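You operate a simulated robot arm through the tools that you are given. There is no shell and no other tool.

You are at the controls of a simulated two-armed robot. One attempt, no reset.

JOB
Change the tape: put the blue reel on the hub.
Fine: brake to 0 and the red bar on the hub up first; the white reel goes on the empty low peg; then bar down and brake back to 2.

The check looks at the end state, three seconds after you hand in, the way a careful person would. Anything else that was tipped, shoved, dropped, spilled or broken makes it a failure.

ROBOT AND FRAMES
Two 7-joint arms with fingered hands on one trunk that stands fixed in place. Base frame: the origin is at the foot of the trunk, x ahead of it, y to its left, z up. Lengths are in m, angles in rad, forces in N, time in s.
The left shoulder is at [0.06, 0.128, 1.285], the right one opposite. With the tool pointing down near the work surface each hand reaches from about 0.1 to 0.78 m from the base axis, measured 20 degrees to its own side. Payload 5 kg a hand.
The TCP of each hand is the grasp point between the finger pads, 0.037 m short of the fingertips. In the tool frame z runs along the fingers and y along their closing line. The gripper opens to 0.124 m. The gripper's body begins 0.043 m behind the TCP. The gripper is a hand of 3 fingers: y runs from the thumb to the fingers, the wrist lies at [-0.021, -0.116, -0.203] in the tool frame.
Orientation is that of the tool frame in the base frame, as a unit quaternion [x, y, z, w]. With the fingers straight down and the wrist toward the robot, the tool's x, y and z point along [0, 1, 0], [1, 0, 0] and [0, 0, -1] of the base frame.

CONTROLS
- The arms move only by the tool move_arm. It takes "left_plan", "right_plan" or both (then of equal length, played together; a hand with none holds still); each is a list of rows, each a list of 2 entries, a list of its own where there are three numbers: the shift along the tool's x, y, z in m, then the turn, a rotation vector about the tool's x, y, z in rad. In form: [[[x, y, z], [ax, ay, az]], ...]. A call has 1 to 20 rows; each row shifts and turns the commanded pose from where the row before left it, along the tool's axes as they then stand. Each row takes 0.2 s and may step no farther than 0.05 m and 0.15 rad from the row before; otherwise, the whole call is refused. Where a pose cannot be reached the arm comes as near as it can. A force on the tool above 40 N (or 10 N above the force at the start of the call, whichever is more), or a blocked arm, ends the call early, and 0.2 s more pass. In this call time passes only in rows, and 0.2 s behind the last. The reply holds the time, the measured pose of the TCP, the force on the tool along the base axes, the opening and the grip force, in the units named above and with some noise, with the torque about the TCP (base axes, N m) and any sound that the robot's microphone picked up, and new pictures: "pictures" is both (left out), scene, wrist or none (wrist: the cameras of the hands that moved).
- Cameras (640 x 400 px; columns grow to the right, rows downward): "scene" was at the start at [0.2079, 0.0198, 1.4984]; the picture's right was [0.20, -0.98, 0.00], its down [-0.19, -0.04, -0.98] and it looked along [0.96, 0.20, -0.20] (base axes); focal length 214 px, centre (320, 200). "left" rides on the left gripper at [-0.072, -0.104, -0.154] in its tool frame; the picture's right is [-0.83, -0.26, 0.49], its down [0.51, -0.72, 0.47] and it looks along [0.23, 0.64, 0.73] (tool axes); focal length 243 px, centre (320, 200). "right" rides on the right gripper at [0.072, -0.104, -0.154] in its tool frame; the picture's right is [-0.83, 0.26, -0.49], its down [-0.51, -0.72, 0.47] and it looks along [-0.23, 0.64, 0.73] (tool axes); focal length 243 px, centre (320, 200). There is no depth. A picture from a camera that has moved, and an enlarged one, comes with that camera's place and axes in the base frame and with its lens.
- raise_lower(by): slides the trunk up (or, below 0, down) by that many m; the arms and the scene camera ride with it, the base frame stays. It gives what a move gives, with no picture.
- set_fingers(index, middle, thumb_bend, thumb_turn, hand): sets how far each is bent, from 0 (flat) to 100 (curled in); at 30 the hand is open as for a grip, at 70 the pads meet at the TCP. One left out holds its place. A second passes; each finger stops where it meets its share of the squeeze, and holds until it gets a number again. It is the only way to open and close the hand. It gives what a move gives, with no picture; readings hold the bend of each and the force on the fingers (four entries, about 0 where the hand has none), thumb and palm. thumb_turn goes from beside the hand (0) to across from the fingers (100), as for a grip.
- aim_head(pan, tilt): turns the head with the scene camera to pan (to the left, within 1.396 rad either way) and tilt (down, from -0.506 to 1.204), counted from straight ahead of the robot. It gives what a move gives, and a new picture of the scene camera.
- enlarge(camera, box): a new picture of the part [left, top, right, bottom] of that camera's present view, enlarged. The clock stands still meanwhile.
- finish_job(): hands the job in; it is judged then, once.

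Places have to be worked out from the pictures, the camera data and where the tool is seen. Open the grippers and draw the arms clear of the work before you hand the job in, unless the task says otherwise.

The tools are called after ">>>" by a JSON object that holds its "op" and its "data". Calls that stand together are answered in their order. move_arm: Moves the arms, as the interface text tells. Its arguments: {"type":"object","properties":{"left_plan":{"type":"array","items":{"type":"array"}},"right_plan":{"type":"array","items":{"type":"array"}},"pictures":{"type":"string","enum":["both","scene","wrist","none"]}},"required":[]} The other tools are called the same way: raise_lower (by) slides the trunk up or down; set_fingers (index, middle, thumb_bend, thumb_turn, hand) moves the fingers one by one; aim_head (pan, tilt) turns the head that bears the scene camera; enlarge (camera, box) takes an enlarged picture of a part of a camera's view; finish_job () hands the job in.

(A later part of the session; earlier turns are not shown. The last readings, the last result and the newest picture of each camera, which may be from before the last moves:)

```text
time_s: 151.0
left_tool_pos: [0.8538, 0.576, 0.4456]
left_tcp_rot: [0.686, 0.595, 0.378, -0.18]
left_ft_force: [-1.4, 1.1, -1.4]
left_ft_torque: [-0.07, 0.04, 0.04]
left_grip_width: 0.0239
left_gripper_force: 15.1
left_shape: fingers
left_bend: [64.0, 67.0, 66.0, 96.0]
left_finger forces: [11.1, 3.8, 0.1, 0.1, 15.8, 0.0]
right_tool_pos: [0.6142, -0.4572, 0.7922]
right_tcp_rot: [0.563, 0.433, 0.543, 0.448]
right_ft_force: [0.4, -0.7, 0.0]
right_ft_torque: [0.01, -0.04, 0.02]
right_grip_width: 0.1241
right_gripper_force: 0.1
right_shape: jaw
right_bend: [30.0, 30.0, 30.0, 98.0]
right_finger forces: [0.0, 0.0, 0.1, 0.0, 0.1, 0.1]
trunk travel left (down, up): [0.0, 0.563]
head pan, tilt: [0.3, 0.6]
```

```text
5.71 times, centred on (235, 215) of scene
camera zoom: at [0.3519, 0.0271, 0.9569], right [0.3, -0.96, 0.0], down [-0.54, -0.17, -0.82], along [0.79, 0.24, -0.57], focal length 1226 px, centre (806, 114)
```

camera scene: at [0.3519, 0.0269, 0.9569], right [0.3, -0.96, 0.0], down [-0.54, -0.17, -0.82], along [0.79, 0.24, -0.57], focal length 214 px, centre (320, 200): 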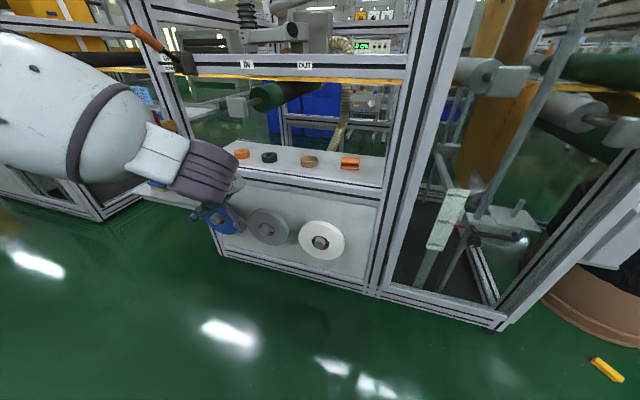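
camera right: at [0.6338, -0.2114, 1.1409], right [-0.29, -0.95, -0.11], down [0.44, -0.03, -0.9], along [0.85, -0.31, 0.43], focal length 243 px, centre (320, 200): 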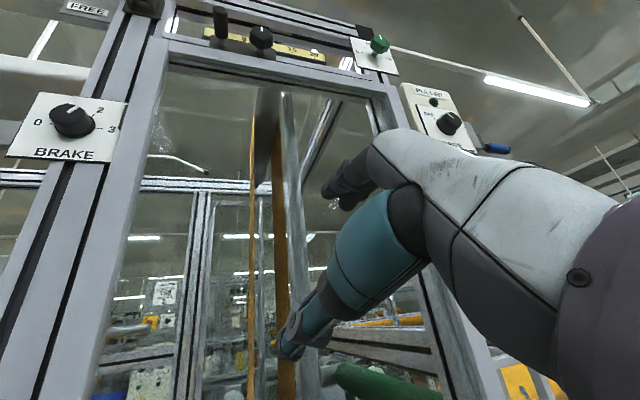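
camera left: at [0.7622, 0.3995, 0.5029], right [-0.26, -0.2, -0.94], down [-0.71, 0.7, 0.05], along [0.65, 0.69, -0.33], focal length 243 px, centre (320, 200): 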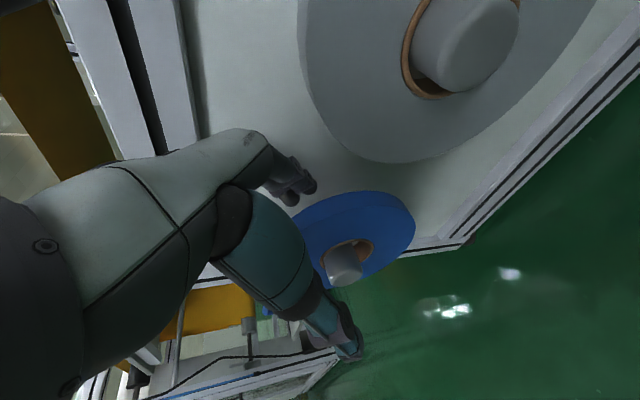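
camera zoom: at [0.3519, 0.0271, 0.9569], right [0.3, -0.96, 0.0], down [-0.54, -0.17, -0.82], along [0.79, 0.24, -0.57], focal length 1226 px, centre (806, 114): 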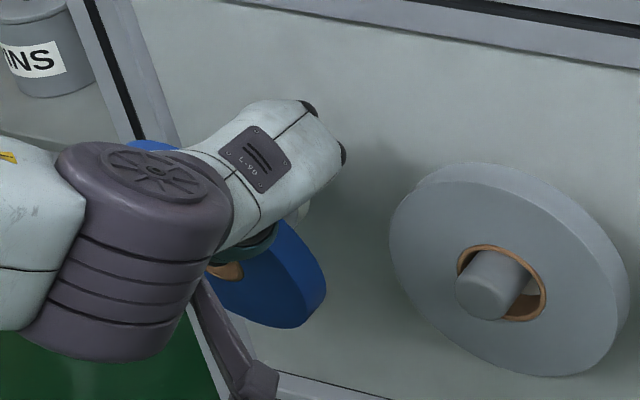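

It is sliding off well; the peg tip is now inside the hole. I continue straight out until clear.

>>> {"op": "move_arm", "data": {"left_plan": [[[0.0, -0.0114, -0.0037], [0, 0, 0]], [[0.0, -0.0114, -0.0037], [0, 0, 0]], [[0.0, -0.0114, -0.0037], [0, 0, 0]], [[0.0, -0.0114, -0.0037], [0, 0, 0]], [[0.0, -0.0142, -0.0046], [0, 0, 0]]], "pictures": "both"}}

>>> {"op": "enlarge", "data": {"camera": "left", "box": [250, 140, 430, 360]}}

>>> {"op": "enlarge", "data": {"camera": "scene", "box": [165, 180, 285, 260]}}

```text
time_s: 152.2
left_tool_pos: [0.7908, 0.5764, 0.4464]
left_tcp_rot: [0.685, 0.595, 0.379, -0.179]
left_ft_force: [0.9, 0.7, -4.5]
left_ft_torque: [-0.17, 0.1, 0.01]
left_grip_width: 0.0239
left_gripper_force: 14.7
left_shape: fingers
left_bend: [64.0, 67.0, 66.0, 95.0]
left_finger forces: [11.0, 3.6, 0.1, 0.0, 15.5, 0.0]
right_tool_pos: [0.6124, -0.4584, 0.7919]
right_tcp_rot: [0.563, 0.432, 0.544, 0.447]
right_ft_force: [-0.6, -0.5, -0.7]
right_ft_torque: [0.03, -0.02, -0.01]
right_grip_width: 0.1242
right_gripper_force: 0.0
right_shape: jaw
right_bend: [30.0, 30.0, 30.0, 98.0]
right_finger forces: [0.1, 0.0, 0.1, 0.0, 0.1, 0.0]
trunk travel left (down, up): [0.0, 0.563]
head pan, tilt: [0.3, 0.6]
camera scene: at [0.3521, 0.0271, 0.9569], right [0.3, -0.96, 0.0], down [-0.54, -0.17, -0.82], along [0.79, 0.24, -0.57], focal length 214 px, centre (320, 200)
camera left: at [0.6455, 0.4438, 0.4726], right [-0.1, -0.16, -0.98], down [-0.54, 0.84, -0.08], along [0.84, 0.52, -0.17], focal length 243 px, centre (320, 200)
```

scene: 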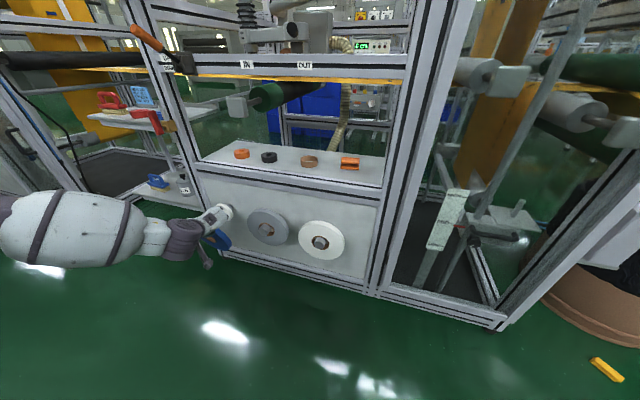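
left: 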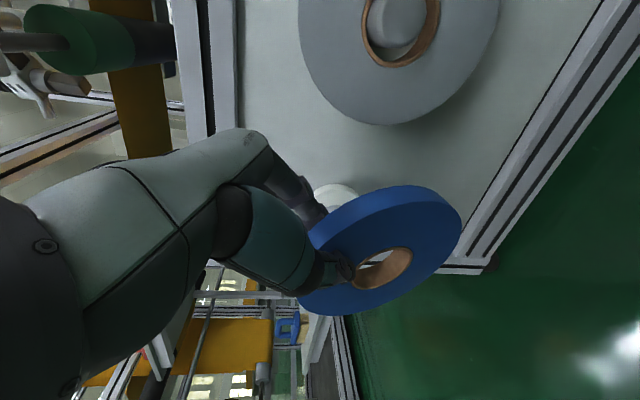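

```text
1.82 times, centred on (340, 250) of left
camera zoom: at [0.6455, 0.4438, 0.4726], right [-0.1, -0.16, -0.98], down [-0.54, 0.84, -0.08], along [0.84, 0.52, -0.17], focal length 441 px, centre (284, 109)
```

zoom: 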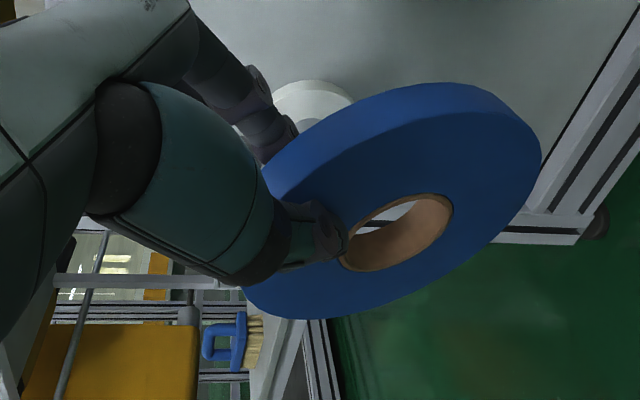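

```text
5.00 times, centred on (225, 220) of scene
camera zoom: at [0.3521, 0.0271, 0.9569], right [0.3, -0.96, 0.0], down [-0.54, -0.17, -0.82], along [0.79, 0.24, -0.57], focal length 1072 px, centre (795, 100)
```

zoom: 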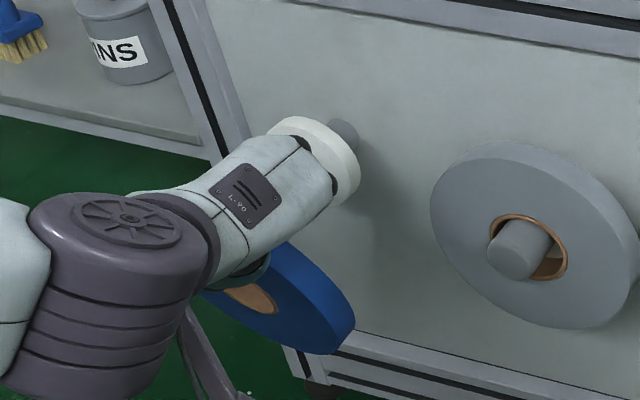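

The blue reel is off its peg and held (4.5 N). I retreat toward the robot and turn the hand back to straight-down in free space.

>>> {"op": "move_arm", "data": {"left_plan": [[[0.0, -0.0286, -0.0092], [0, 0, 0]], [[0.0, -0.0286, -0.0092], [0, 0, 0]], [[0.0, -0.0286, -0.0092], [0, 0, 0]], [[0.0, -0.0286, -0.0092], [0, 0, 0]], [[0, 0, 0], [0.1, 0, 0]], [[0, 0, 0], [0.1, 0, 0]], [[0, 0, 0], [0.1, 0, 0]], [[0, 0, -0.02], [0, -0.1, 0]], [[0, 0, -0.02], [0, -0.1, 0]], [[0, 0, -0.02], [0, -0.1, 0]], [[0, 0, -0.02], [0, -0.1, 0]], [[0, 0, -0.02], [0, -0.1, 0]], [[0, 0, -0.02], [0, -0.1, 0]], [[0, 0, -0.02], [0, -0.1, 0]], [[0, 0, -0.02], [0, -0.13, 0]]], "pictures": "both"}}

>>> {"op": "enlarge", "data": {"camera": "left", "box": [250, 140, 430, 360]}}

```text
time_s: 155.4
left_tool_pos: [0.6722, 0.5045, 0.5855]
left_tcp_rot: [0.712, 0.702, -0.001, 0.006]
left_ft_force: [-0.1, 0.2, -5.0]
left_ft_torque: [0.14, 0.02, 0.02]
left_grip_width: 0.0238
left_gripper_force: 15.3
left_shape: fingers
left_bend: [64.0, 67.0, 66.0, 95.0]
left_finger forces: [10.9, 4.5, 0.0, 0.0, 15.1, 0.1]
right_tool_pos: [0.614, -0.4568, 0.79]
right_tcp_rot: [0.563, 0.433, 0.544, 0.447]
right_ft_force: [-0.2, -0.3, 0.2]
right_ft_torque: [-0.02, 0.0, -0.01]
right_grip_width: 0.124
right_gripper_force: 0.1
right_shape: jaw
right_bend: [30.0, 30.0, 30.0, 98.0]
right_finger forces: [0.1, 0.1, 0.0, 0.0, 0.0, 0.0]
trunk travel left (down, up): [0.0, 0.563]
head pan, tilt: [0.3, 0.6]
camera scene: at [0.3519, 0.0271, 0.9569], right [0.3, -0.96, 0.0], down [-0.54, -0.17, -0.82], along [0.79, 0.24, -0.57], focal length 214 px, centre (320, 200)
camera left: at [0.5655, 0.4341, 0.7402], right [-0.27, -0.83, -0.49], down [-0.71, 0.51, -0.48], along [0.65, 0.22, -0.73], focal length 243 px, centre (320, 200)
```

scene: 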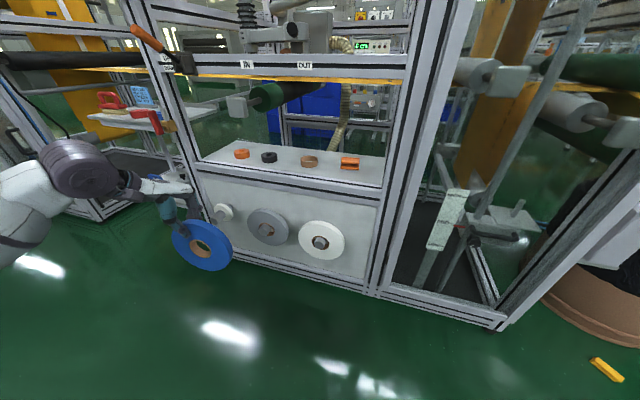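
left: 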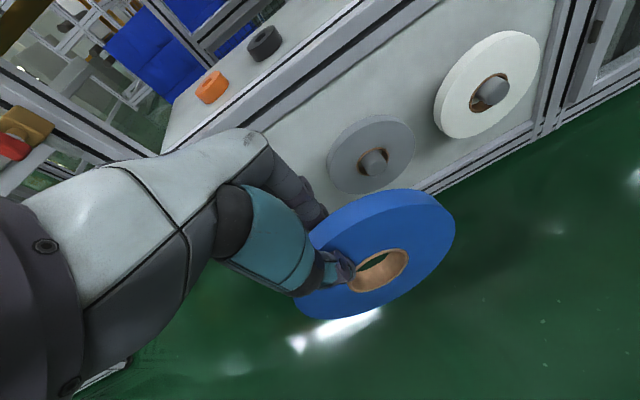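

```text
1.82 times, centred on (340, 250) of left
camera zoom: at [0.5655, 0.4341, 0.7402], right [-0.27, -0.83, -0.49], down [-0.71, 0.51, -0.48], along [0.65, 0.22, -0.73], focal length 441 px, centre (284, 109)
```

zoom: 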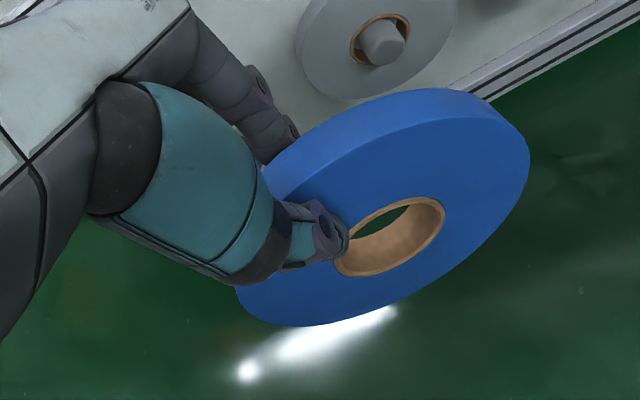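

The hand is straight down with the blue reel hanging, its hole about 3 cm right of the pinch. I retract a bit, shift toward the middle, and raise the trunk for the hub.

>>> {"op": "move_arm", "data": {"left_plan": [[[-0.04, -0.015, 0], [0, 0, 0]], [[-0.04, -0.015, 0], [0, 0, 0]], [[-0.04, -0.015, 0], [0, 0, 0]], [[-0.04, -0.015, 0], [0, 0, 0]]], "pictures": "none"}}

>>> {"op": "raise_lower", "data": {"by": 0.27}}

>>> {"op": "raise_lower", "data": {"by": 0.265}}

>>> {"op": "aim_head", "data": {"pan": 0.2, "tilt": 0.35}}

```text
time_s: 156.4
left_tool_pos: [0.6065, 0.3459, 0.5873]
left_tcp_rot: [0.71, 0.704, 0.0, 0.005]
left_ft_force: [-0.6, -0.7, -3.4]
left_ft_torque: [0.14, -0.01, -0.02]
left_grip_width: 0.0239
left_gripper_force: 14.9
left_shape: fingers
left_bend: [64.0, 67.0, 66.0, 95.0]
left_finger forces: [11.1, 4.0, 0.1, 0.0, 14.8, 0.1]
right_tool_pos: [0.614, -0.4586, 0.7926]
right_tcp_rot: [0.563, 0.432, 0.544, 0.447]
right_ft_force: [-0.1, 0.3, -0.2]
right_ft_torque: [-0.02, 0.0, 0.02]
right_grip_width: 0.124
right_gripper_force: 0.1
right_shape: jaw
right_bend: [30.0, 30.0, 30.0, 98.0]
right_finger forces: [0.0, 0.0, 0.1, 0.1, 0.1, 0.0]
trunk travel left (down, up): [0.0, 0.563]
head pan, tilt: [0.3, 0.6]
```

```text
time_s: 159.2
left_tool_pos: [0.6105, 0.3458, 0.8556]
left_tcp_rot: [0.711, 0.703, -0.002, 0.004]
left_ft_force: [0.2, 0.1, -4.3]
left_ft_torque: [0.1, -0.02, -0.02]
left_grip_width: 0.0239
left_gripper_force: 14.6
left_shape: fingers
left_bend: [64.0, 67.0, 66.0, 95.0]
left_finger forces: [11.2, 4.0, 0.0, 0.0, 14.9, 0.0]
right_tool_pos: [0.6162, -0.4575, 1.0604]
right_tcp_rot: [0.563, 0.433, 0.544, 0.447]
right_ft_force: [0.5, 0.4, 0.1]
right_ft_torque: [0.0, 0.03, -0.03]
right_grip_width: 0.1241
right_gripper_force: 0.1
right_shape: jaw
right_bend: [30.0, 30.0, 30.0, 98.0]
right_finger forces: [0.0, 0.1, 0.0, 0.1, 0.0, 0.0]
trunk travel left (down, up): [-0.27, 0.293]
head pan, tilt: [0.3, 0.6]
```

```text
time_s: 161.9
left_tool_pos: [0.6091, 0.3465, 1.1204]
left_tcp_rot: [0.71, 0.704, -0.002, 0.003]
left_ft_force: [-0.5, 0.0, -3.9]
left_ft_torque: [0.09, -0.01, -0.02]
left_grip_width: 0.0242
left_gripper_force: 15.2
left_shape: fingers
left_bend: [64.0, 67.0, 66.0, 95.0]
left_finger forces: [11.2, 3.9, 0.0, 0.0, 14.8, 0.1]
right_tool_pos: [0.614, -0.4572, 1.3254]
right_tcp_rot: [0.563, 0.434, 0.544, 0.446]
right_ft_force: [0.2, -0.3, 0.0]
right_ft_torque: [-0.02, 0.02, 0.0]
right_grip_width: 0.1242
right_gripper_force: 0.1
right_shape: jaw
right_bend: [30.0, 30.0, 30.0, 98.0]
right_finger forces: [0.0, 0.0, 0.0, 0.0, 0.0, 0.0]
trunk travel left (down, up): [-0.535, 0.028]
head pan, tilt: [0.3, 0.6]
```

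```text
time_s: 162.7
left_tool_pos: [0.6084, 0.3467, 1.1207]
left_tcp_rot: [0.711, 0.704, -0.002, 0.004]
left_ft_force: [0.0, 0.3, -4.1]
left_ft_torque: [0.09, -0.02, -0.01]
left_grip_width: 0.0239
left_gripper_force: 14.9
left_shape: fingers
left_bend: [64.0, 67.0, 66.0, 95.0]
left_finger forces: [11.1, 3.9, 0.0, 0.0, 14.8, 0.0]
right_tool_pos: [0.6138, -0.4581, 1.3271]
right_tcp_rot: [0.563, 0.433, 0.544, 0.447]
right_ft_force: [0.0, -0.1, 0.4]
right_ft_torque: [0.02, -0.01, 0.02]
right_grip_width: 0.1237
right_gripper_force: 0.0
right_shape: jaw
right_bend: [30.0, 30.0, 30.0, 98.0]
right_finger forces: [0.1, 0.0, 0.1, 0.0, 0.0, 0.0]
trunk travel left (down, up): [-0.535, 0.028]
head pan, tilt: [0.201, 0.351]
camera scene: at [0.1577, 0.0197, 1.5594], right [0.2, -0.98, 0.0], down [-0.34, -0.07, -0.94], along [0.92, 0.19, -0.34], focal length 214 px, centre (320, 200)
```

scene: 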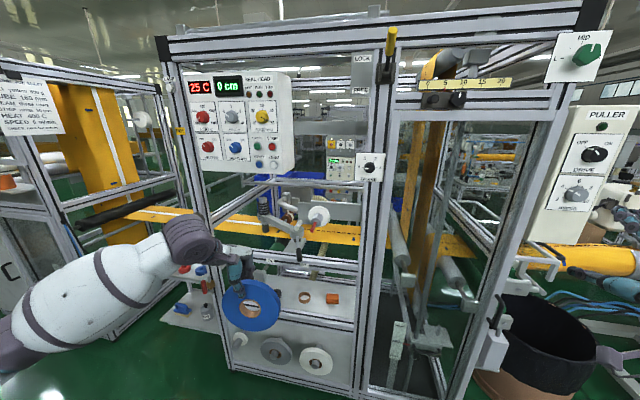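

>>> {"op": "enlarge", "data": {"camera": "scene", "box": [205, 240, 295, 340]}}

>>> {"op": "enlarge", "data": {"camera": "left", "box": [250, 140, 430, 360]}}

>>> {"op": "enlarge", "data": {"camera": "scene", "box": [280, 190, 350, 260]}}

```text
4.00 times, centred on (250, 290) of scene
camera zoom: at [0.1577, 0.0197, 1.5594], right [0.2, -0.98, 0.0], down [-0.34, -0.07, -0.94], along [0.92, 0.19, -0.34], focal length 858 px, centre (600, -160)
```

zoom: 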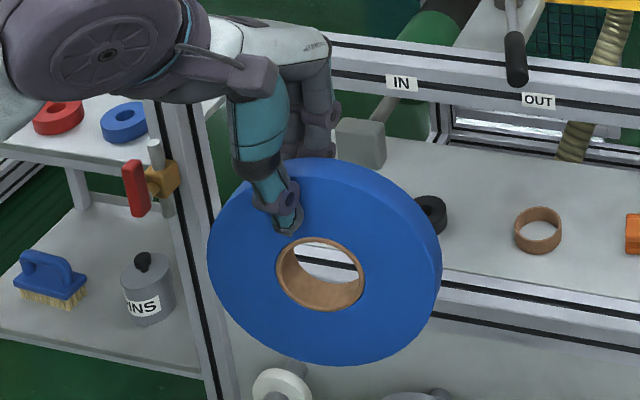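

```text
1.82 times, centred on (340, 250) of left
camera zoom: at [0.5044, 0.2756, 1.2763], right [-0.27, -0.83, -0.49], down [-0.71, 0.51, -0.48], along [0.65, 0.22, -0.73], focal length 441 px, centre (284, 109)
```

zoom: 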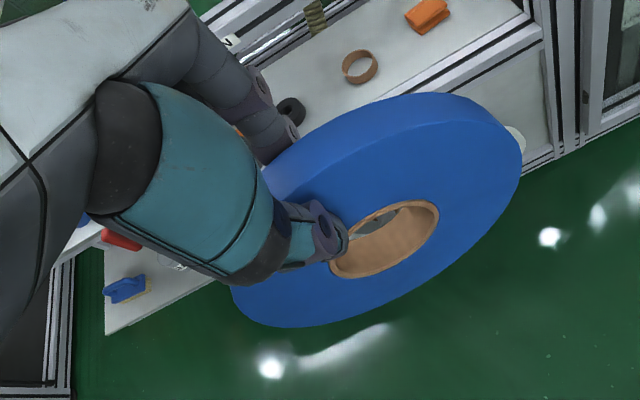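

```text
5.71 times, centred on (315, 225) of scene
camera zoom: at [0.1577, 0.0197, 1.5594], right [0.2, -0.98, 0.0], down [-0.34, -0.07, -0.94], along [0.92, 0.19, -0.34], focal length 1226 px, centre (349, 57)
```

zoom: 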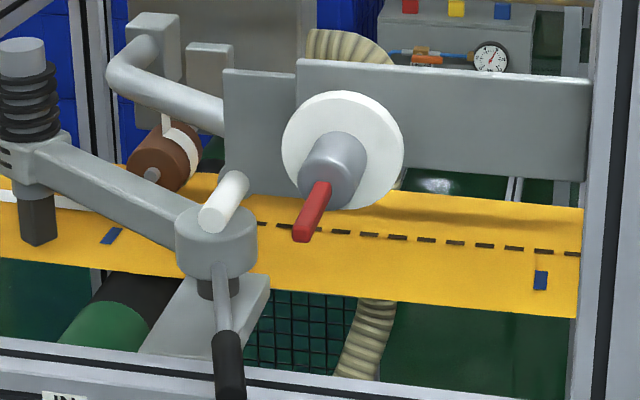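

Hole centre of the blue reel is at TCP + (−0.012 front, −0.0245, −0.0855); the hub with its collar and raised bar is clearly visible. I bring the reel in front of the hub axis at x≈0.63.

>>> {"op": "move_arm", "data": {"left_plan": [[[-0.0286, 0.004, -0.0328], [0, 0, 0]], [[-0.0286, 0.004, -0.0328], [0, 0, 0]], [[-0.0286, 0.004, -0.0328], [0, 0, 0]], [[-0.0286, 0.004, -0.0328], [0, 0, 0]], [[-0.0286, 0.004, -0.0328], [0, 0, 0]], [[0, 0.035, 0], [0, 0, 0]], [[0, 0.035, 0], [0, 0, 0]]], "pictures": "both"}}

>>> {"op": "enlarge", "data": {"camera": "scene", "box": [240, 180, 350, 290]}}

>>> {"op": "enlarge", "data": {"camera": "left", "box": [250, 140, 450, 360]}}

```text
time_s: 164.3
left_tool_pos: [0.6983, 0.2042, 1.2847]
left_tcp_rot: [0.711, 0.703, -0.002, 0.003]
left_ft_force: [1.2, -0.1, -4.6]
left_ft_torque: [0.13, -0.03, 0.04]
left_grip_width: 0.0235
left_gripper_force: 14.9
left_shape: fingers
left_bend: [64.0, 67.0, 66.0, 95.0]
left_finger forces: [11.3, 4.0, 0.0, 0.0, 14.8, 0.0]
right_tool_pos: [0.6162, -0.4591, 1.3254]
right_tcp_rot: [0.564, 0.433, 0.543, 0.447]
right_ft_force: [0.4, 0.7, -0.4]
right_ft_torque: [0.01, -0.01, 0.03]
right_grip_width: 0.1239
right_gripper_force: 0.1
right_shape: jaw
right_bend: [30.0, 30.0, 30.0, 98.0]
right_finger forces: [0.0, 0.0, 0.1, 0.0, 0.1, 0.0]
trunk travel left (down, up): [-0.535, 0.028]
head pan, tilt: [0.201, 0.351]
camera scene: at [0.16, 0.0189, 1.5591], right [0.2, -0.98, 0.0], down [-0.34, -0.07, -0.94], along [0.92, 0.19, -0.35], focal length 214 px, centre (320, 200)
camera left: at [0.593, 0.1329, 1.4394], right [-0.27, -0.83, -0.49], down [-0.72, 0.51, -0.48], along [0.64, 0.22, -0.73], focal length 243 px, centre (320, 200)
```

scene: 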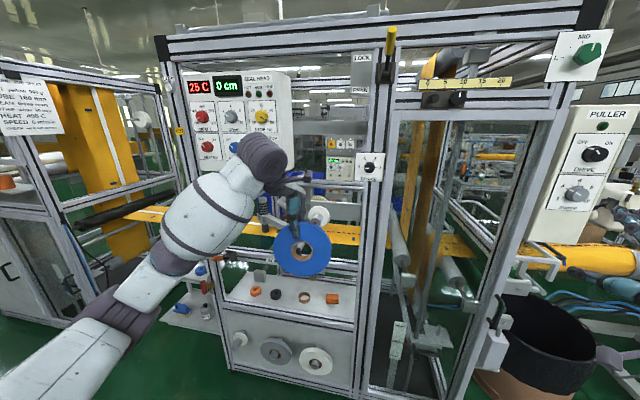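
left: 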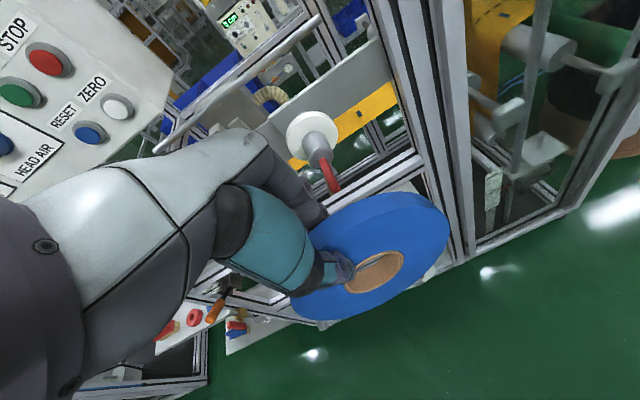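

```text
3.64 times, centred on (295, 235) of scene
camera zoom: at [0.16, 0.0189, 1.5591], right [0.2, -0.98, 0.0], down [-0.34, -0.07, -0.94], along [0.92, 0.19, -0.35], focal length 780 px, centre (411, 73)
```

zoom: 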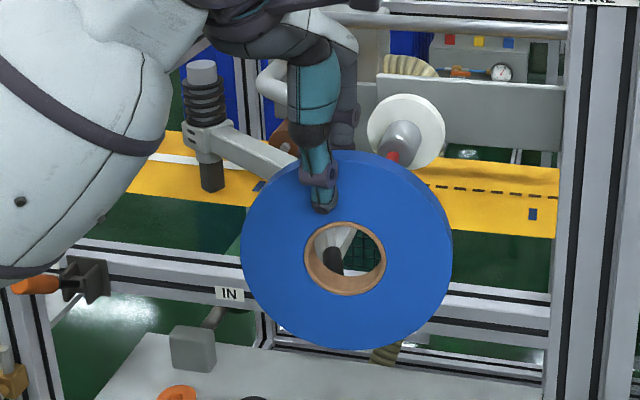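

```text
1.82 times, centred on (350, 250) of left
camera zoom: at [0.593, 0.1329, 1.4394], right [-0.27, -0.83, -0.49], down [-0.72, 0.51, -0.48], along [0.64, 0.22, -0.73], focal length 441 px, centre (266, 109)
```

zoom: 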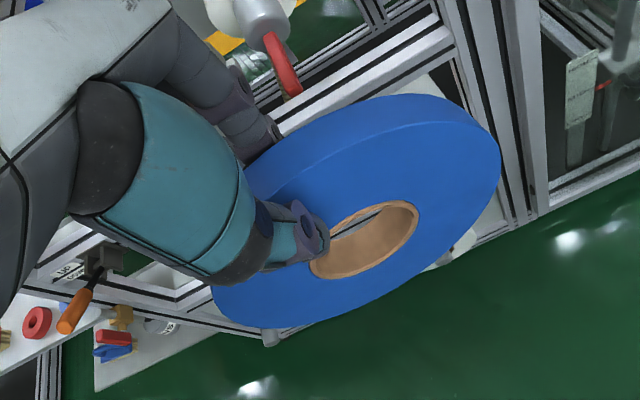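

Hole centre now at about (0.181, 1.197), the hub axis at (0.179, 1.197–1.200). I nudge 2 mm right and up and advance so the bar enters the hole.

>>> {"op": "move_arm", "data": {"left_plan": [[[-0.002, 0.02, -0.002], [0, 0, 0]], [[0, 0.02, 0], [0, 0, 0]], [[0, 0.02, 0], [0, 0, 0]], [[0, 0.02, 0], [0, 0, 0]], [[0, 0.02, 0], [0, 0, 0]]], "pictures": "none"}}

>>> {"op": "enlarge", "data": {"camera": "scene", "box": [250, 180, 350, 280]}}

>>> {"op": "enlarge", "data": {"camera": "left", "box": [250, 140, 450, 360]}}

```text
time_s: 165.5
left_tool_pos: [0.7964, 0.2002, 1.2901]
left_tcp_rot: [0.711, 0.704, -0.002, 0.004]
left_ft_force: [0.2, 0.2, -4.5]
left_ft_torque: [0.15, -0.05, 0.01]
left_grip_width: 0.0238
left_gripper_force: 15.1
left_shape: fingers
left_bend: [64.0, 67.0, 66.0, 95.0]
left_finger forces: [11.2, 3.9, 0.0, 0.0, 14.8, 0.0]
right_tool_pos: [0.6147, -0.4583, 1.3264]
right_tcp_rot: [0.563, 0.433, 0.545, 0.446]
right_ft_force: [-0.1, 0.2, -0.2]
right_ft_torque: [0.0, -0.02, -0.03]
right_grip_width: 0.1236
right_gripper_force: 0.0
right_shape: jaw
right_bend: [30.0, 30.0, 30.0, 98.0]
right_finger forces: [0.1, 0.0, 0.1, 0.1, 0.0, 0.0]
trunk travel left (down, up): [-0.535, 0.028]
head pan, tilt: [0.201, 0.351]
```

```text
4.00 times, centred on (300, 230) of scene
camera zoom: at [0.1589, 0.019, 1.5593], right [0.2, -0.98, 0.0], down [-0.34, -0.07, -0.94], along [0.92, 0.19, -0.34], focal length 858 px, centre (400, 80)
```

zoom: 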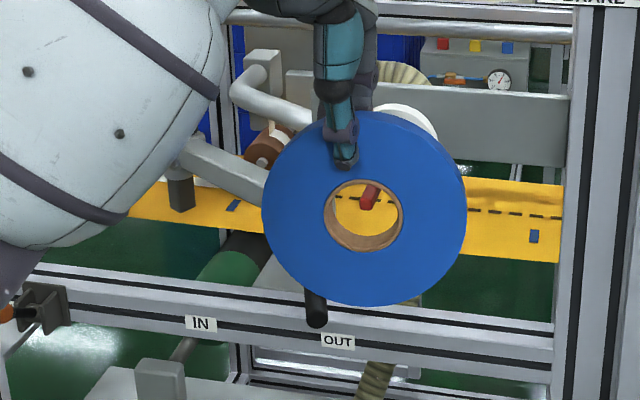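

```text
1.82 times, centred on (350, 250) of left
camera zoom: at [0.6917, 0.1293, 1.4435], right [-0.27, -0.83, -0.49], down [-0.71, 0.51, -0.48], along [0.65, 0.22, -0.73], focal length 441 px, centre (266, 109)
```

zoom: 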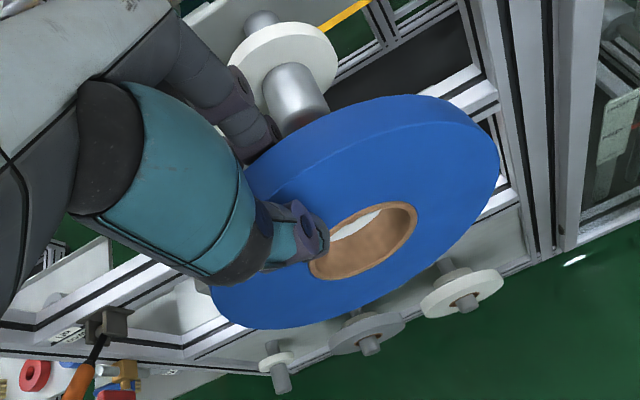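

The bar is inside the hole and the hole centre (0.178, 1.200) matches the hub axis. I continue forward onto the hub in small rows.

>>> {"op": "move_arm", "data": {"left_plan": [[[0.0005, 0.0125, 0], [0, 0, 0]], [[0.0005, 0.0125, 0], [0, 0, 0]], [[0, 0.0125, 0], [0, 0, 0]], [[0, 0.0125, 0], [0, 0, 0]], [[0, 0.0125, 0], [0, 0, 0]]], "pictures": "none"}}

>>> {"op": "enlarge", "data": {"camera": "scene", "box": [260, 180, 350, 270]}}

>>> {"op": "enlarge", "data": {"camera": "left", "box": [250, 140, 450, 360]}}

```text
time_s: 166.7
left_tool_pos: [0.859, 0.2028, 1.2899]
left_tcp_rot: [0.711, 0.703, -0.001, 0.004]
left_ft_force: [0.4, -0.3, -4.5]
left_ft_torque: [0.11, -0.03, -0.04]
left_grip_width: 0.0235
left_gripper_force: 15.1
left_shape: fingers
left_bend: [64.0, 67.0, 66.0, 95.0]
left_finger forces: [11.2, 3.9, 0.0, 0.1, 14.8, 0.1]
right_tool_pos: [0.6158, -0.4587, 1.3278]
right_tcp_rot: [0.564, 0.432, 0.544, 0.446]
right_ft_force: [-0.1, 1.1, 0.1]
right_ft_torque: [0.02, 0.0, 0.0]
right_grip_width: 0.124
right_gripper_force: 0.1
right_shape: jaw
right_bend: [30.0, 30.0, 30.0, 98.0]
right_finger forces: [0.0, 0.1, 0.0, 0.0, 0.0, 0.0]
trunk travel left (down, up): [-0.535, 0.028]
head pan, tilt: [0.201, 0.351]
```

```text
4.44 times, centred on (305, 225) of scene
camera zoom: at [0.1584, 0.0193, 1.5594], right [0.2, -0.98, 0.0], down [-0.34, -0.07, -0.94], along [0.92, 0.19, -0.34], focal length 953 px, centre (387, 89)
```

zoom: 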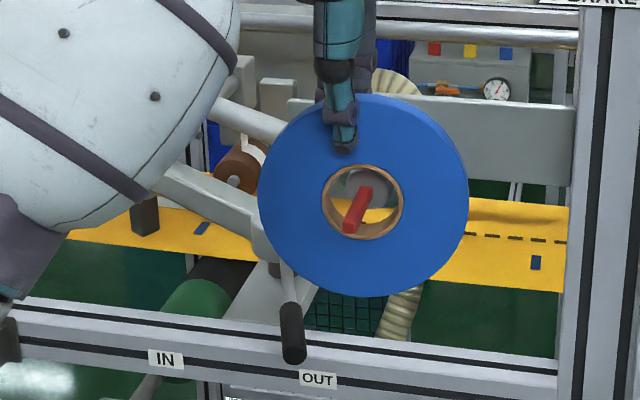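

```text
1.82 times, centred on (350, 250) of left
camera zoom: at [0.7548, 0.131, 1.4441], right [-0.27, -0.83, -0.49], down [-0.71, 0.51, -0.48], along [0.65, 0.22, -0.73], focal length 441 px, centre (266, 109)
```

zoom: 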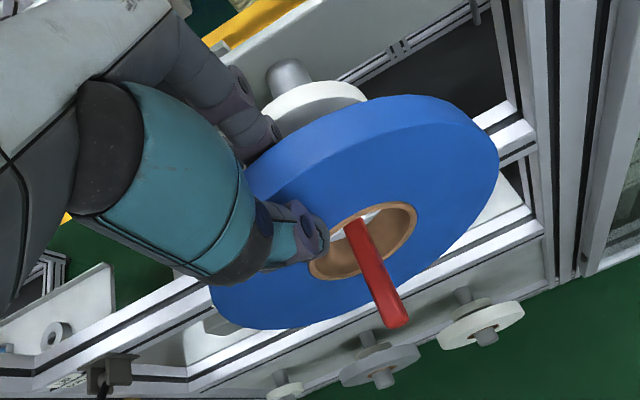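

The bar passes through and the hub face sits centred in the hole, no forces. I push on toward the collar.

>>> {"op": "move_arm", "data": {"left_plan": [[[-0.0005, 0.009, 0], [0, 0, 0]], [[-0.0005, 0.009, 0], [0, 0, 0]], [[0, 0.009, 0], [0, 0, 0]], [[0, 0.007, 0], [0, 0, 0]]], "pictures": "none"}}

>>> {"op": "enlarge", "data": {"camera": "scene", "box": [260, 180, 350, 270]}}

>>> {"op": "enlarge", "data": {"camera": "left", "box": [250, 140, 450, 360]}}

```text
time_s: 167.7
left_tool_pos: [0.8938, 0.1994, 1.2894]
left_tcp_rot: [0.712, 0.703, -0.002, 0.003]
left_ft_force: [-0.5, -0.8, -3.3]
left_ft_torque: [0.09, 0.01, 0.02]
left_grip_width: 0.0237
left_gripper_force: 15.8
left_shape: fingers
left_bend: [64.0, 68.0, 66.0, 95.0]
left_finger forces: [11.3, 3.9, 0.0, 0.1, 14.8, 0.0]
right_tool_pos: [0.6153, -0.4578, 1.3258]
right_tcp_rot: [0.563, 0.433, 0.544, 0.446]
right_ft_force: [0.5, 0.8, 0.1]
right_ft_torque: [0.01, 0.01, 0.0]
right_grip_width: 0.1241
right_gripper_force: 0.1
right_shape: jaw
right_bend: [30.0, 30.0, 30.0, 98.0]
right_finger forces: [0.0, 0.0, 0.0, 0.0, 0.0, 0.0]
trunk travel left (down, up): [-0.535, 0.028]
head pan, tilt: [0.201, 0.351]
```

```text
4.44 times, centred on (305, 225) of scene
camera zoom: at [0.1585, 0.0191, 1.5594], right [0.2, -0.98, 0.0], down [-0.34, -0.07, -0.94], along [0.92, 0.19, -0.34], focal length 953 px, centre (387, 89)
```

zoom: 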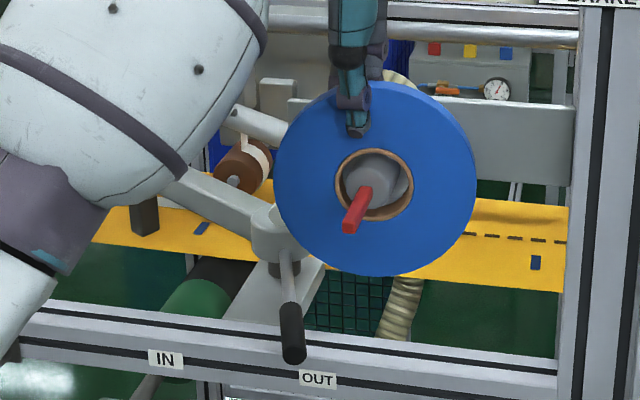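

```text
1.82 times, centred on (350, 250) of left
camera zoom: at [0.7898, 0.1285, 1.4436], right [-0.27, -0.83, -0.49], down [-0.71, 0.51, -0.48], along [0.65, 0.22, -0.73], focal length 441 px, centre (266, 109)
```

zoom: 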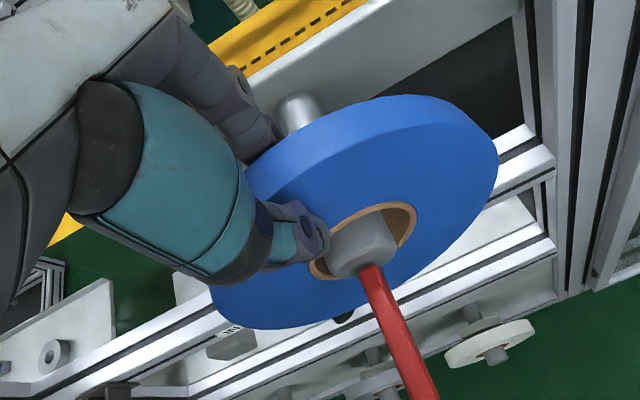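

The blue reel surrounds the hub with the hub face protruding in front. I go 4 mm further, then lower it about 9 mm to rest on the hub.

>>> {"op": "move_arm", "data": {"left_plan": [[[0, 0.004, 0], [0, 0, 0]], [[0, 0, 0.003], [0, 0, 0]], [[0, 0, 0.003], [0, 0, 0]], [[0, 0, 0.003], [0, 0, 0]]], "pictures": "none"}}

>>> {"op": "enlarge", "data": {"camera": "scene", "box": [260, 180, 350, 270]}}

>>> {"op": "enlarge", "data": {"camera": "left", "box": [250, 140, 450, 360]}}

```text
time_s: 168.7
left_tool_pos: [0.8979, 0.1987, 1.2807]
left_tcp_rot: [0.712, 0.703, -0.001, 0.004]
left_ft_force: [-0.6, -0.1, -4.0]
left_ft_torque: [0.09, -0.05, 0.03]
left_grip_width: 0.0236
left_gripper_force: 14.8
left_shape: fingers
left_bend: [64.0, 68.0, 66.0, 95.0]
left_finger forces: [11.2, 3.8, 0.0, 0.0, 14.8, 0.0]
right_tool_pos: [0.6119, -0.4571, 1.326]
right_tcp_rot: [0.562, 0.433, 0.544, 0.447]
right_ft_force: [-0.4, 0.1, 1.7]
right_ft_torque: [0.01, 0.01, -0.03]
right_grip_width: 0.1237
right_gripper_force: 0.0
right_shape: jaw
right_bend: [30.0, 30.0, 30.0, 98.0]
right_finger forces: [0.1, 0.1, 0.0, 0.1, 0.0, 0.0]
trunk travel left (down, up): [-0.535, 0.028]
head pan, tilt: [0.201, 0.351]
```

```text
4.44 times, centred on (305, 225) of scene
camera zoom: at [0.158, 0.0194, 1.5594], right [0.2, -0.98, 0.0], down [-0.34, -0.07, -0.94], along [0.92, 0.19, -0.34], focal length 953 px, centre (387, 89)
```

zoom: 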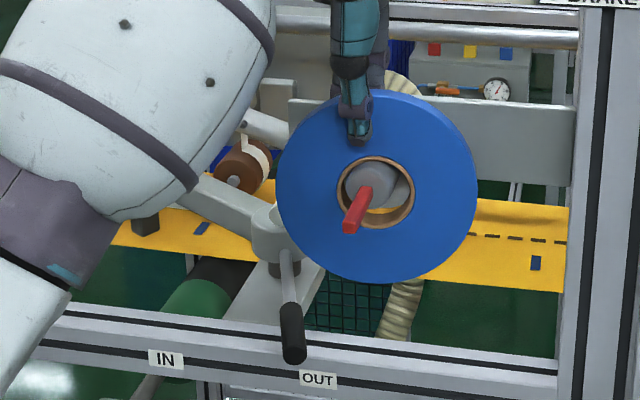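

```text
1.82 times, centred on (350, 250) of left
camera zoom: at [0.7926, 0.1281, 1.4348], right [-0.27, -0.83, -0.49], down [-0.71, 0.51, -0.48], along [0.65, 0.22, -0.73], focal length 441 px, centre (266, 109)
```

zoom: 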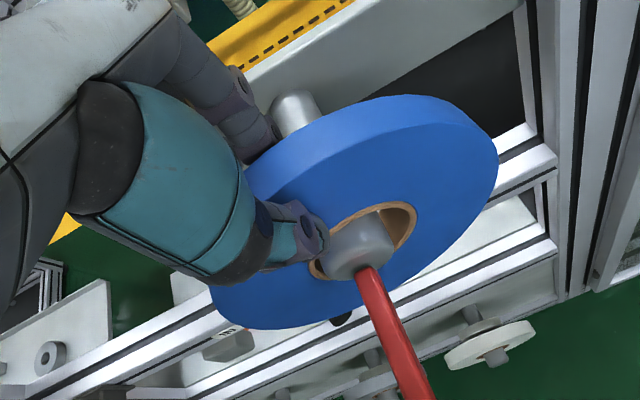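

Still carrying the weight (−4 N); I lower a few mm more until the hub takes it.

>>> {"op": "move_arm", "data": {"left_plan": [[[0, 0, 0.002], [0, 0, 0]], [[0, 0, 0.002], [0, 0, 0]]], "pictures": "none"}}

>>> {"op": "move_arm", "data": {"left_plan": [[[0, 0, 0.002], [0, 0, 0]]], "pictures": "none"}}

>>> {"op": "enlarge", "data": {"camera": "scene", "box": [260, 180, 350, 270]}}

```text
time_s: 169.3
left_tool_pos: [0.8972, 0.1996, 1.2791]
left_tcp_rot: [0.711, 0.704, 0.0, 0.005]
left_ft_force: [1.2, 1.1, 5.1]
left_ft_torque: [0.07, -0.11, 0.02]
left_grip_width: 0.0236
left_gripper_force: 16.5
left_shape: fingers
left_bend: [64.0, 67.0, 66.0, 95.0]
left_finger forces: [12.4, 4.7, 0.0, 0.0, 15.3, 0.0]
right_tool_pos: [0.6131, -0.4581, 1.3286]
right_tcp_rot: [0.563, 0.432, 0.544, 0.448]
right_ft_force: [-0.2, -0.3, 0.0]
right_ft_torque: [-0.01, 0.02, 0.01]
right_grip_width: 0.1239
right_gripper_force: 0.1
right_shape: jaw
right_bend: [30.0, 30.0, 30.0, 98.0]
right_finger forces: [0.1, 0.0, 0.1, 0.0, 0.0, 0.0]
trunk travel left (down, up): [-0.535, 0.028]
head pan, tilt: [0.201, 0.351]
```

```text
time_s: 169.7
left_tool_pos: [0.8959, 0.199, 1.2794]
left_tcp_rot: [0.711, 0.703, 0.001, 0.006]
left_ft_force: [3.5, 3.4, 11.8]
left_ft_torque: [0.04, -0.15, -0.01]
left_grip_width: 0.0233
left_gripper_force: 17.5
left_shape: fingers
left_bend: [64.0, 67.0, 66.0, 95.0]
left_finger forces: [13.9, 5.8, 0.0, 0.0, 16.1, 0.1]
right_tool_pos: [0.6129, -0.4573, 1.3283]
right_tcp_rot: [0.563, 0.432, 0.544, 0.448]
right_ft_force: [0.6, -0.6, 0.4]
right_ft_torque: [0.01, 0.03, 0.0]
right_grip_width: 0.1238
right_gripper_force: 0.1
right_shape: jaw
right_bend: [30.0, 30.0, 30.0, 98.0]
right_finger forces: [0.0, 0.0, 0.0, 0.0, 0.0, 0.1]
trunk travel left (down, up): [-0.535, 0.028]
head pan, tilt: [0.201, 0.351]
```

```text
4.44 times, centred on (305, 225) of scene
camera zoom: at [0.1557, 0.0196, 1.56], right [0.2, -0.98, 0.0], down [-0.34, -0.07, -0.94], along [0.92, 0.19, -0.34], focal length 953 px, centre (387, 89)
```

zoom: 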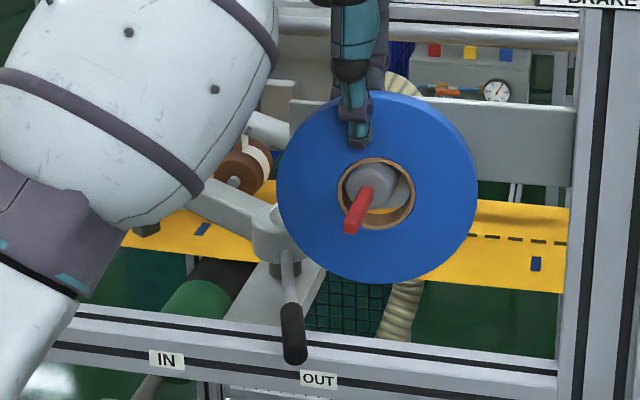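

The hub now takes the weight (force reversed). I ease up 3 mm and open the hand, then check.

>>> {"op": "move_arm", "data": {"left_plan": [[[0, 0, -0.003], [0, 0, 0]]], "pictures": "none"}}

>>> {"op": "set_fingers", "data": {"hand": "left", "index": 46, "middle": 46, "thumb_bend": 46}}

>>> {"op": "enlarge", "data": {"camera": "scene", "box": [260, 180, 350, 270]}}

>>> {"op": "enlarge", "data": {"camera": "left", "box": [250, 140, 450, 360]}}

```text
time_s: 170.1
left_tool_pos: [0.8963, 0.1994, 1.2783]
left_tcp_rot: [0.711, 0.703, -0.001, 0.004]
left_ft_force: [4.7, 1.8, 8.9]
left_ft_torque: [0.04, -0.15, -0.01]
left_grip_width: 0.0236
left_gripper_force: 17.1
left_shape: fingers
left_bend: [63.0, 67.0, 66.0, 95.0]
left_finger forces: [13.5, 5.6, 0.1, 0.0, 15.6, 0.0]
right_tool_pos: [0.6121, -0.4584, 1.3276]
right_tcp_rot: [0.563, 0.433, 0.544, 0.447]
right_ft_force: [0.5, -0.1, -0.7]
right_ft_torque: [-0.04, -0.02, 0.01]
right_grip_width: 0.1241
right_gripper_force: 0.0
right_shape: jaw
right_bend: [30.0, 30.0, 30.0, 98.0]
right_finger forces: [0.0, 0.1, 0.0, 0.0, 0.0, 0.0]
trunk travel left (down, up): [-0.535, 0.028]
head pan, tilt: [0.201, 0.351]
```

```text
time_s: 171.1
left_tool_pos: [0.8946, 0.201, 1.2789]
left_tcp_rot: [0.71, 0.704, -0.001, 0.004]
left_ft_force: [-9.4, -0.2, 2.9]
left_ft_torque: [-0.08, 0.26, -0.16]
left_grip_width: 0.0532
left_gripper_force: 4.2
left_shape: fingers
left_bend: [63.0, 46.0, 46.0, 97.0]
left_finger forces: [9.6, 0.0, 0.0, 0.1, 0.1, 0.0]
right_tool_pos: [0.6112, -0.4578, 1.3286]
right_tcp_rot: [0.563, 0.432, 0.544, 0.448]
right_ft_force: [-0.3, -0.6, -0.1]
right_ft_torque: [0.0, 0.02, -0.03]
right_grip_width: 0.1239
right_gripper_force: 0.1
right_shape: jaw
right_bend: [30.0, 30.0, 30.0, 98.0]
right_finger forces: [0.1, 0.0, 0.0, 0.0, 0.1, 0.0]
trunk travel left (down, up): [-0.535, 0.028]
head pan, tilt: [0.201, 0.351]
```

```text
4.44 times, centred on (305, 225) of scene
camera zoom: at [0.1548, 0.0191, 1.5598], right [0.2, -0.98, 0.0], down [-0.34, -0.07, -0.94], along [0.92, 0.19, -0.34], focal length 953 px, centre (387, 89)
```

zoom: 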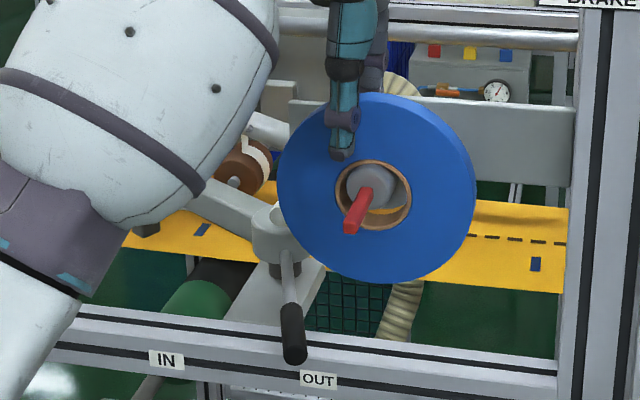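

```text
1.82 times, centred on (350, 250) of left
camera zoom: at [0.7894, 0.1281, 1.4341], right [-0.27, -0.83, -0.49], down [-0.71, 0.51, -0.48], along [0.65, 0.22, -0.73], focal length 441 px, centre (266, 109)
```

zoom: 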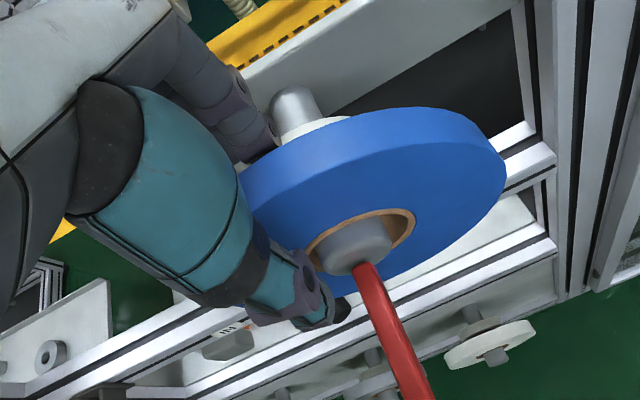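

The thumb and middle opened, but the index finger is wedged between the reel and the collar. I relax it (63), lift the hand straight up out of the gap, and then open.

>>> {"op": "set_fingers", "data": {"hand": "left", "index": 63}}

>>> {"op": "move_arm", "data": {"left_plan": [[[0, 0, -0.008], [0, 0, 0]], [[0, 0, -0.008], [0, 0, 0]], [[0, 0, -0.01], [0, 0, 0]], [[0, 0, -0.015], [0, 0, 0]], [[0, 0, -0.02], [0, 0, 0]]], "pictures": "none"}}

>>> {"op": "enlarge", "data": {"camera": "scene", "box": [260, 180, 350, 270]}}

>>> {"op": "enlarge", "data": {"camera": "left", "box": [250, 140, 450, 360]}}

```text
time_s: 172.1
left_tool_pos: [0.8968, 0.1986, 1.279]
left_tcp_rot: [0.711, 0.704, -0.001, 0.004]
left_ft_force: [-1.0, 1.2, 1.1]
left_ft_torque: [0.01, 0.05, 0.06]
left_grip_width: 0.0511
left_gripper_force: 1.3
left_shape: fingers
left_bend: [65.0, 46.0, 46.0, 97.0]
left_finger forces: [2.4, 0.0, 0.1, 0.0, 0.0, 0.0]
right_tool_pos: [0.6135, -0.4575, 1.3283]
right_tcp_rot: [0.562, 0.433, 0.544, 0.447]
right_ft_force: [-0.6, -1.1, -0.6]
right_ft_torque: [0.01, 0.01, 0.02]
right_grip_width: 0.1239
right_gripper_force: 0.1
right_shape: jaw
right_bend: [30.0, 30.0, 30.0, 98.0]
right_finger forces: [0.1, 0.0, 0.1, 0.1, 0.0, 0.1]
trunk travel left (down, up): [-0.535, 0.028]
head pan, tilt: [0.201, 0.351]
```

```text
time_s: 173.3
left_tool_pos: [0.897, 0.2002, 1.3405]
left_tcp_rot: [0.712, 0.703, -0.002, 0.005]
left_ft_force: [0.2, 0.3, -0.1]
left_ft_torque: [0.04, -0.04, 0.01]
left_grip_width: 0.0532
left_gripper_force: 0.0
left_shape: fingers
left_bend: [63.0, 46.0, 46.0, 97.0]
left_finger forces: [0.1, 0.1, 0.0, 0.1, 0.0, 0.1]
right_tool_pos: [0.6131, -0.4581, 1.3289]
right_tcp_rot: [0.563, 0.432, 0.544, 0.447]
right_ft_force: [0.6, -0.5, -0.2]
right_ft_torque: [-0.02, 0.03, 0.0]
right_grip_width: 0.1237
right_gripper_force: 0.1
right_shape: jaw
right_bend: [30.0, 30.0, 30.0, 98.0]
right_finger forces: [0.1, 0.0, 0.0, 0.0, 0.0, 0.0]
trunk travel left (down, up): [-0.535, 0.028]
head pan, tilt: [0.201, 0.351]
```

```text
4.44 times, centred on (305, 225) of scene
camera zoom: at [0.1564, 0.019, 1.5598], right [0.2, -0.98, 0.0], down [-0.34, -0.07, -0.94], along [0.92, 0.19, -0.34], focal length 953 px, centre (387, 89)
```

zoom: 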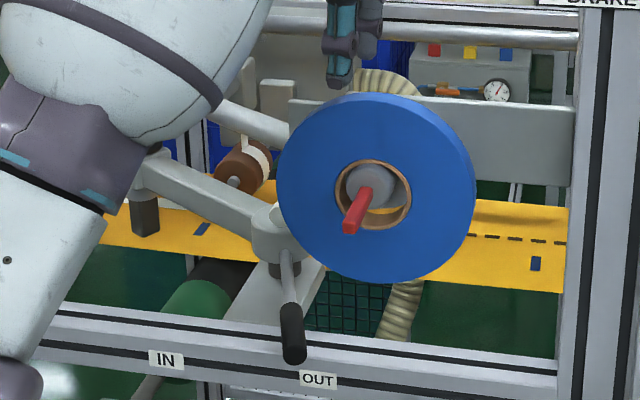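

```text
1.82 times, centred on (350, 250) of left
camera zoom: at [0.7911, 0.1291, 1.4952], right [-0.27, -0.83, -0.49], down [-0.71, 0.51, -0.48], along [0.65, 0.22, -0.73], focal length 441 px, centre (266, 109)
```

zoom: 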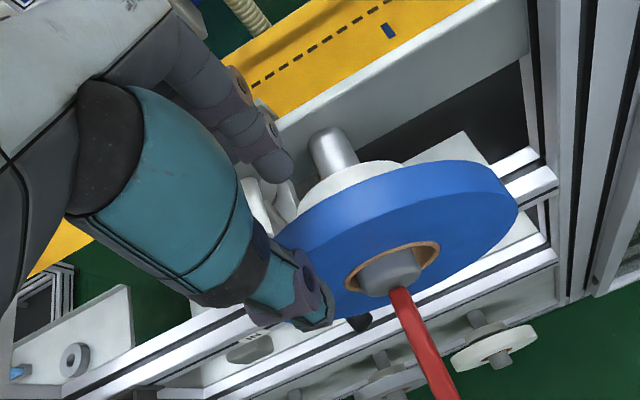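

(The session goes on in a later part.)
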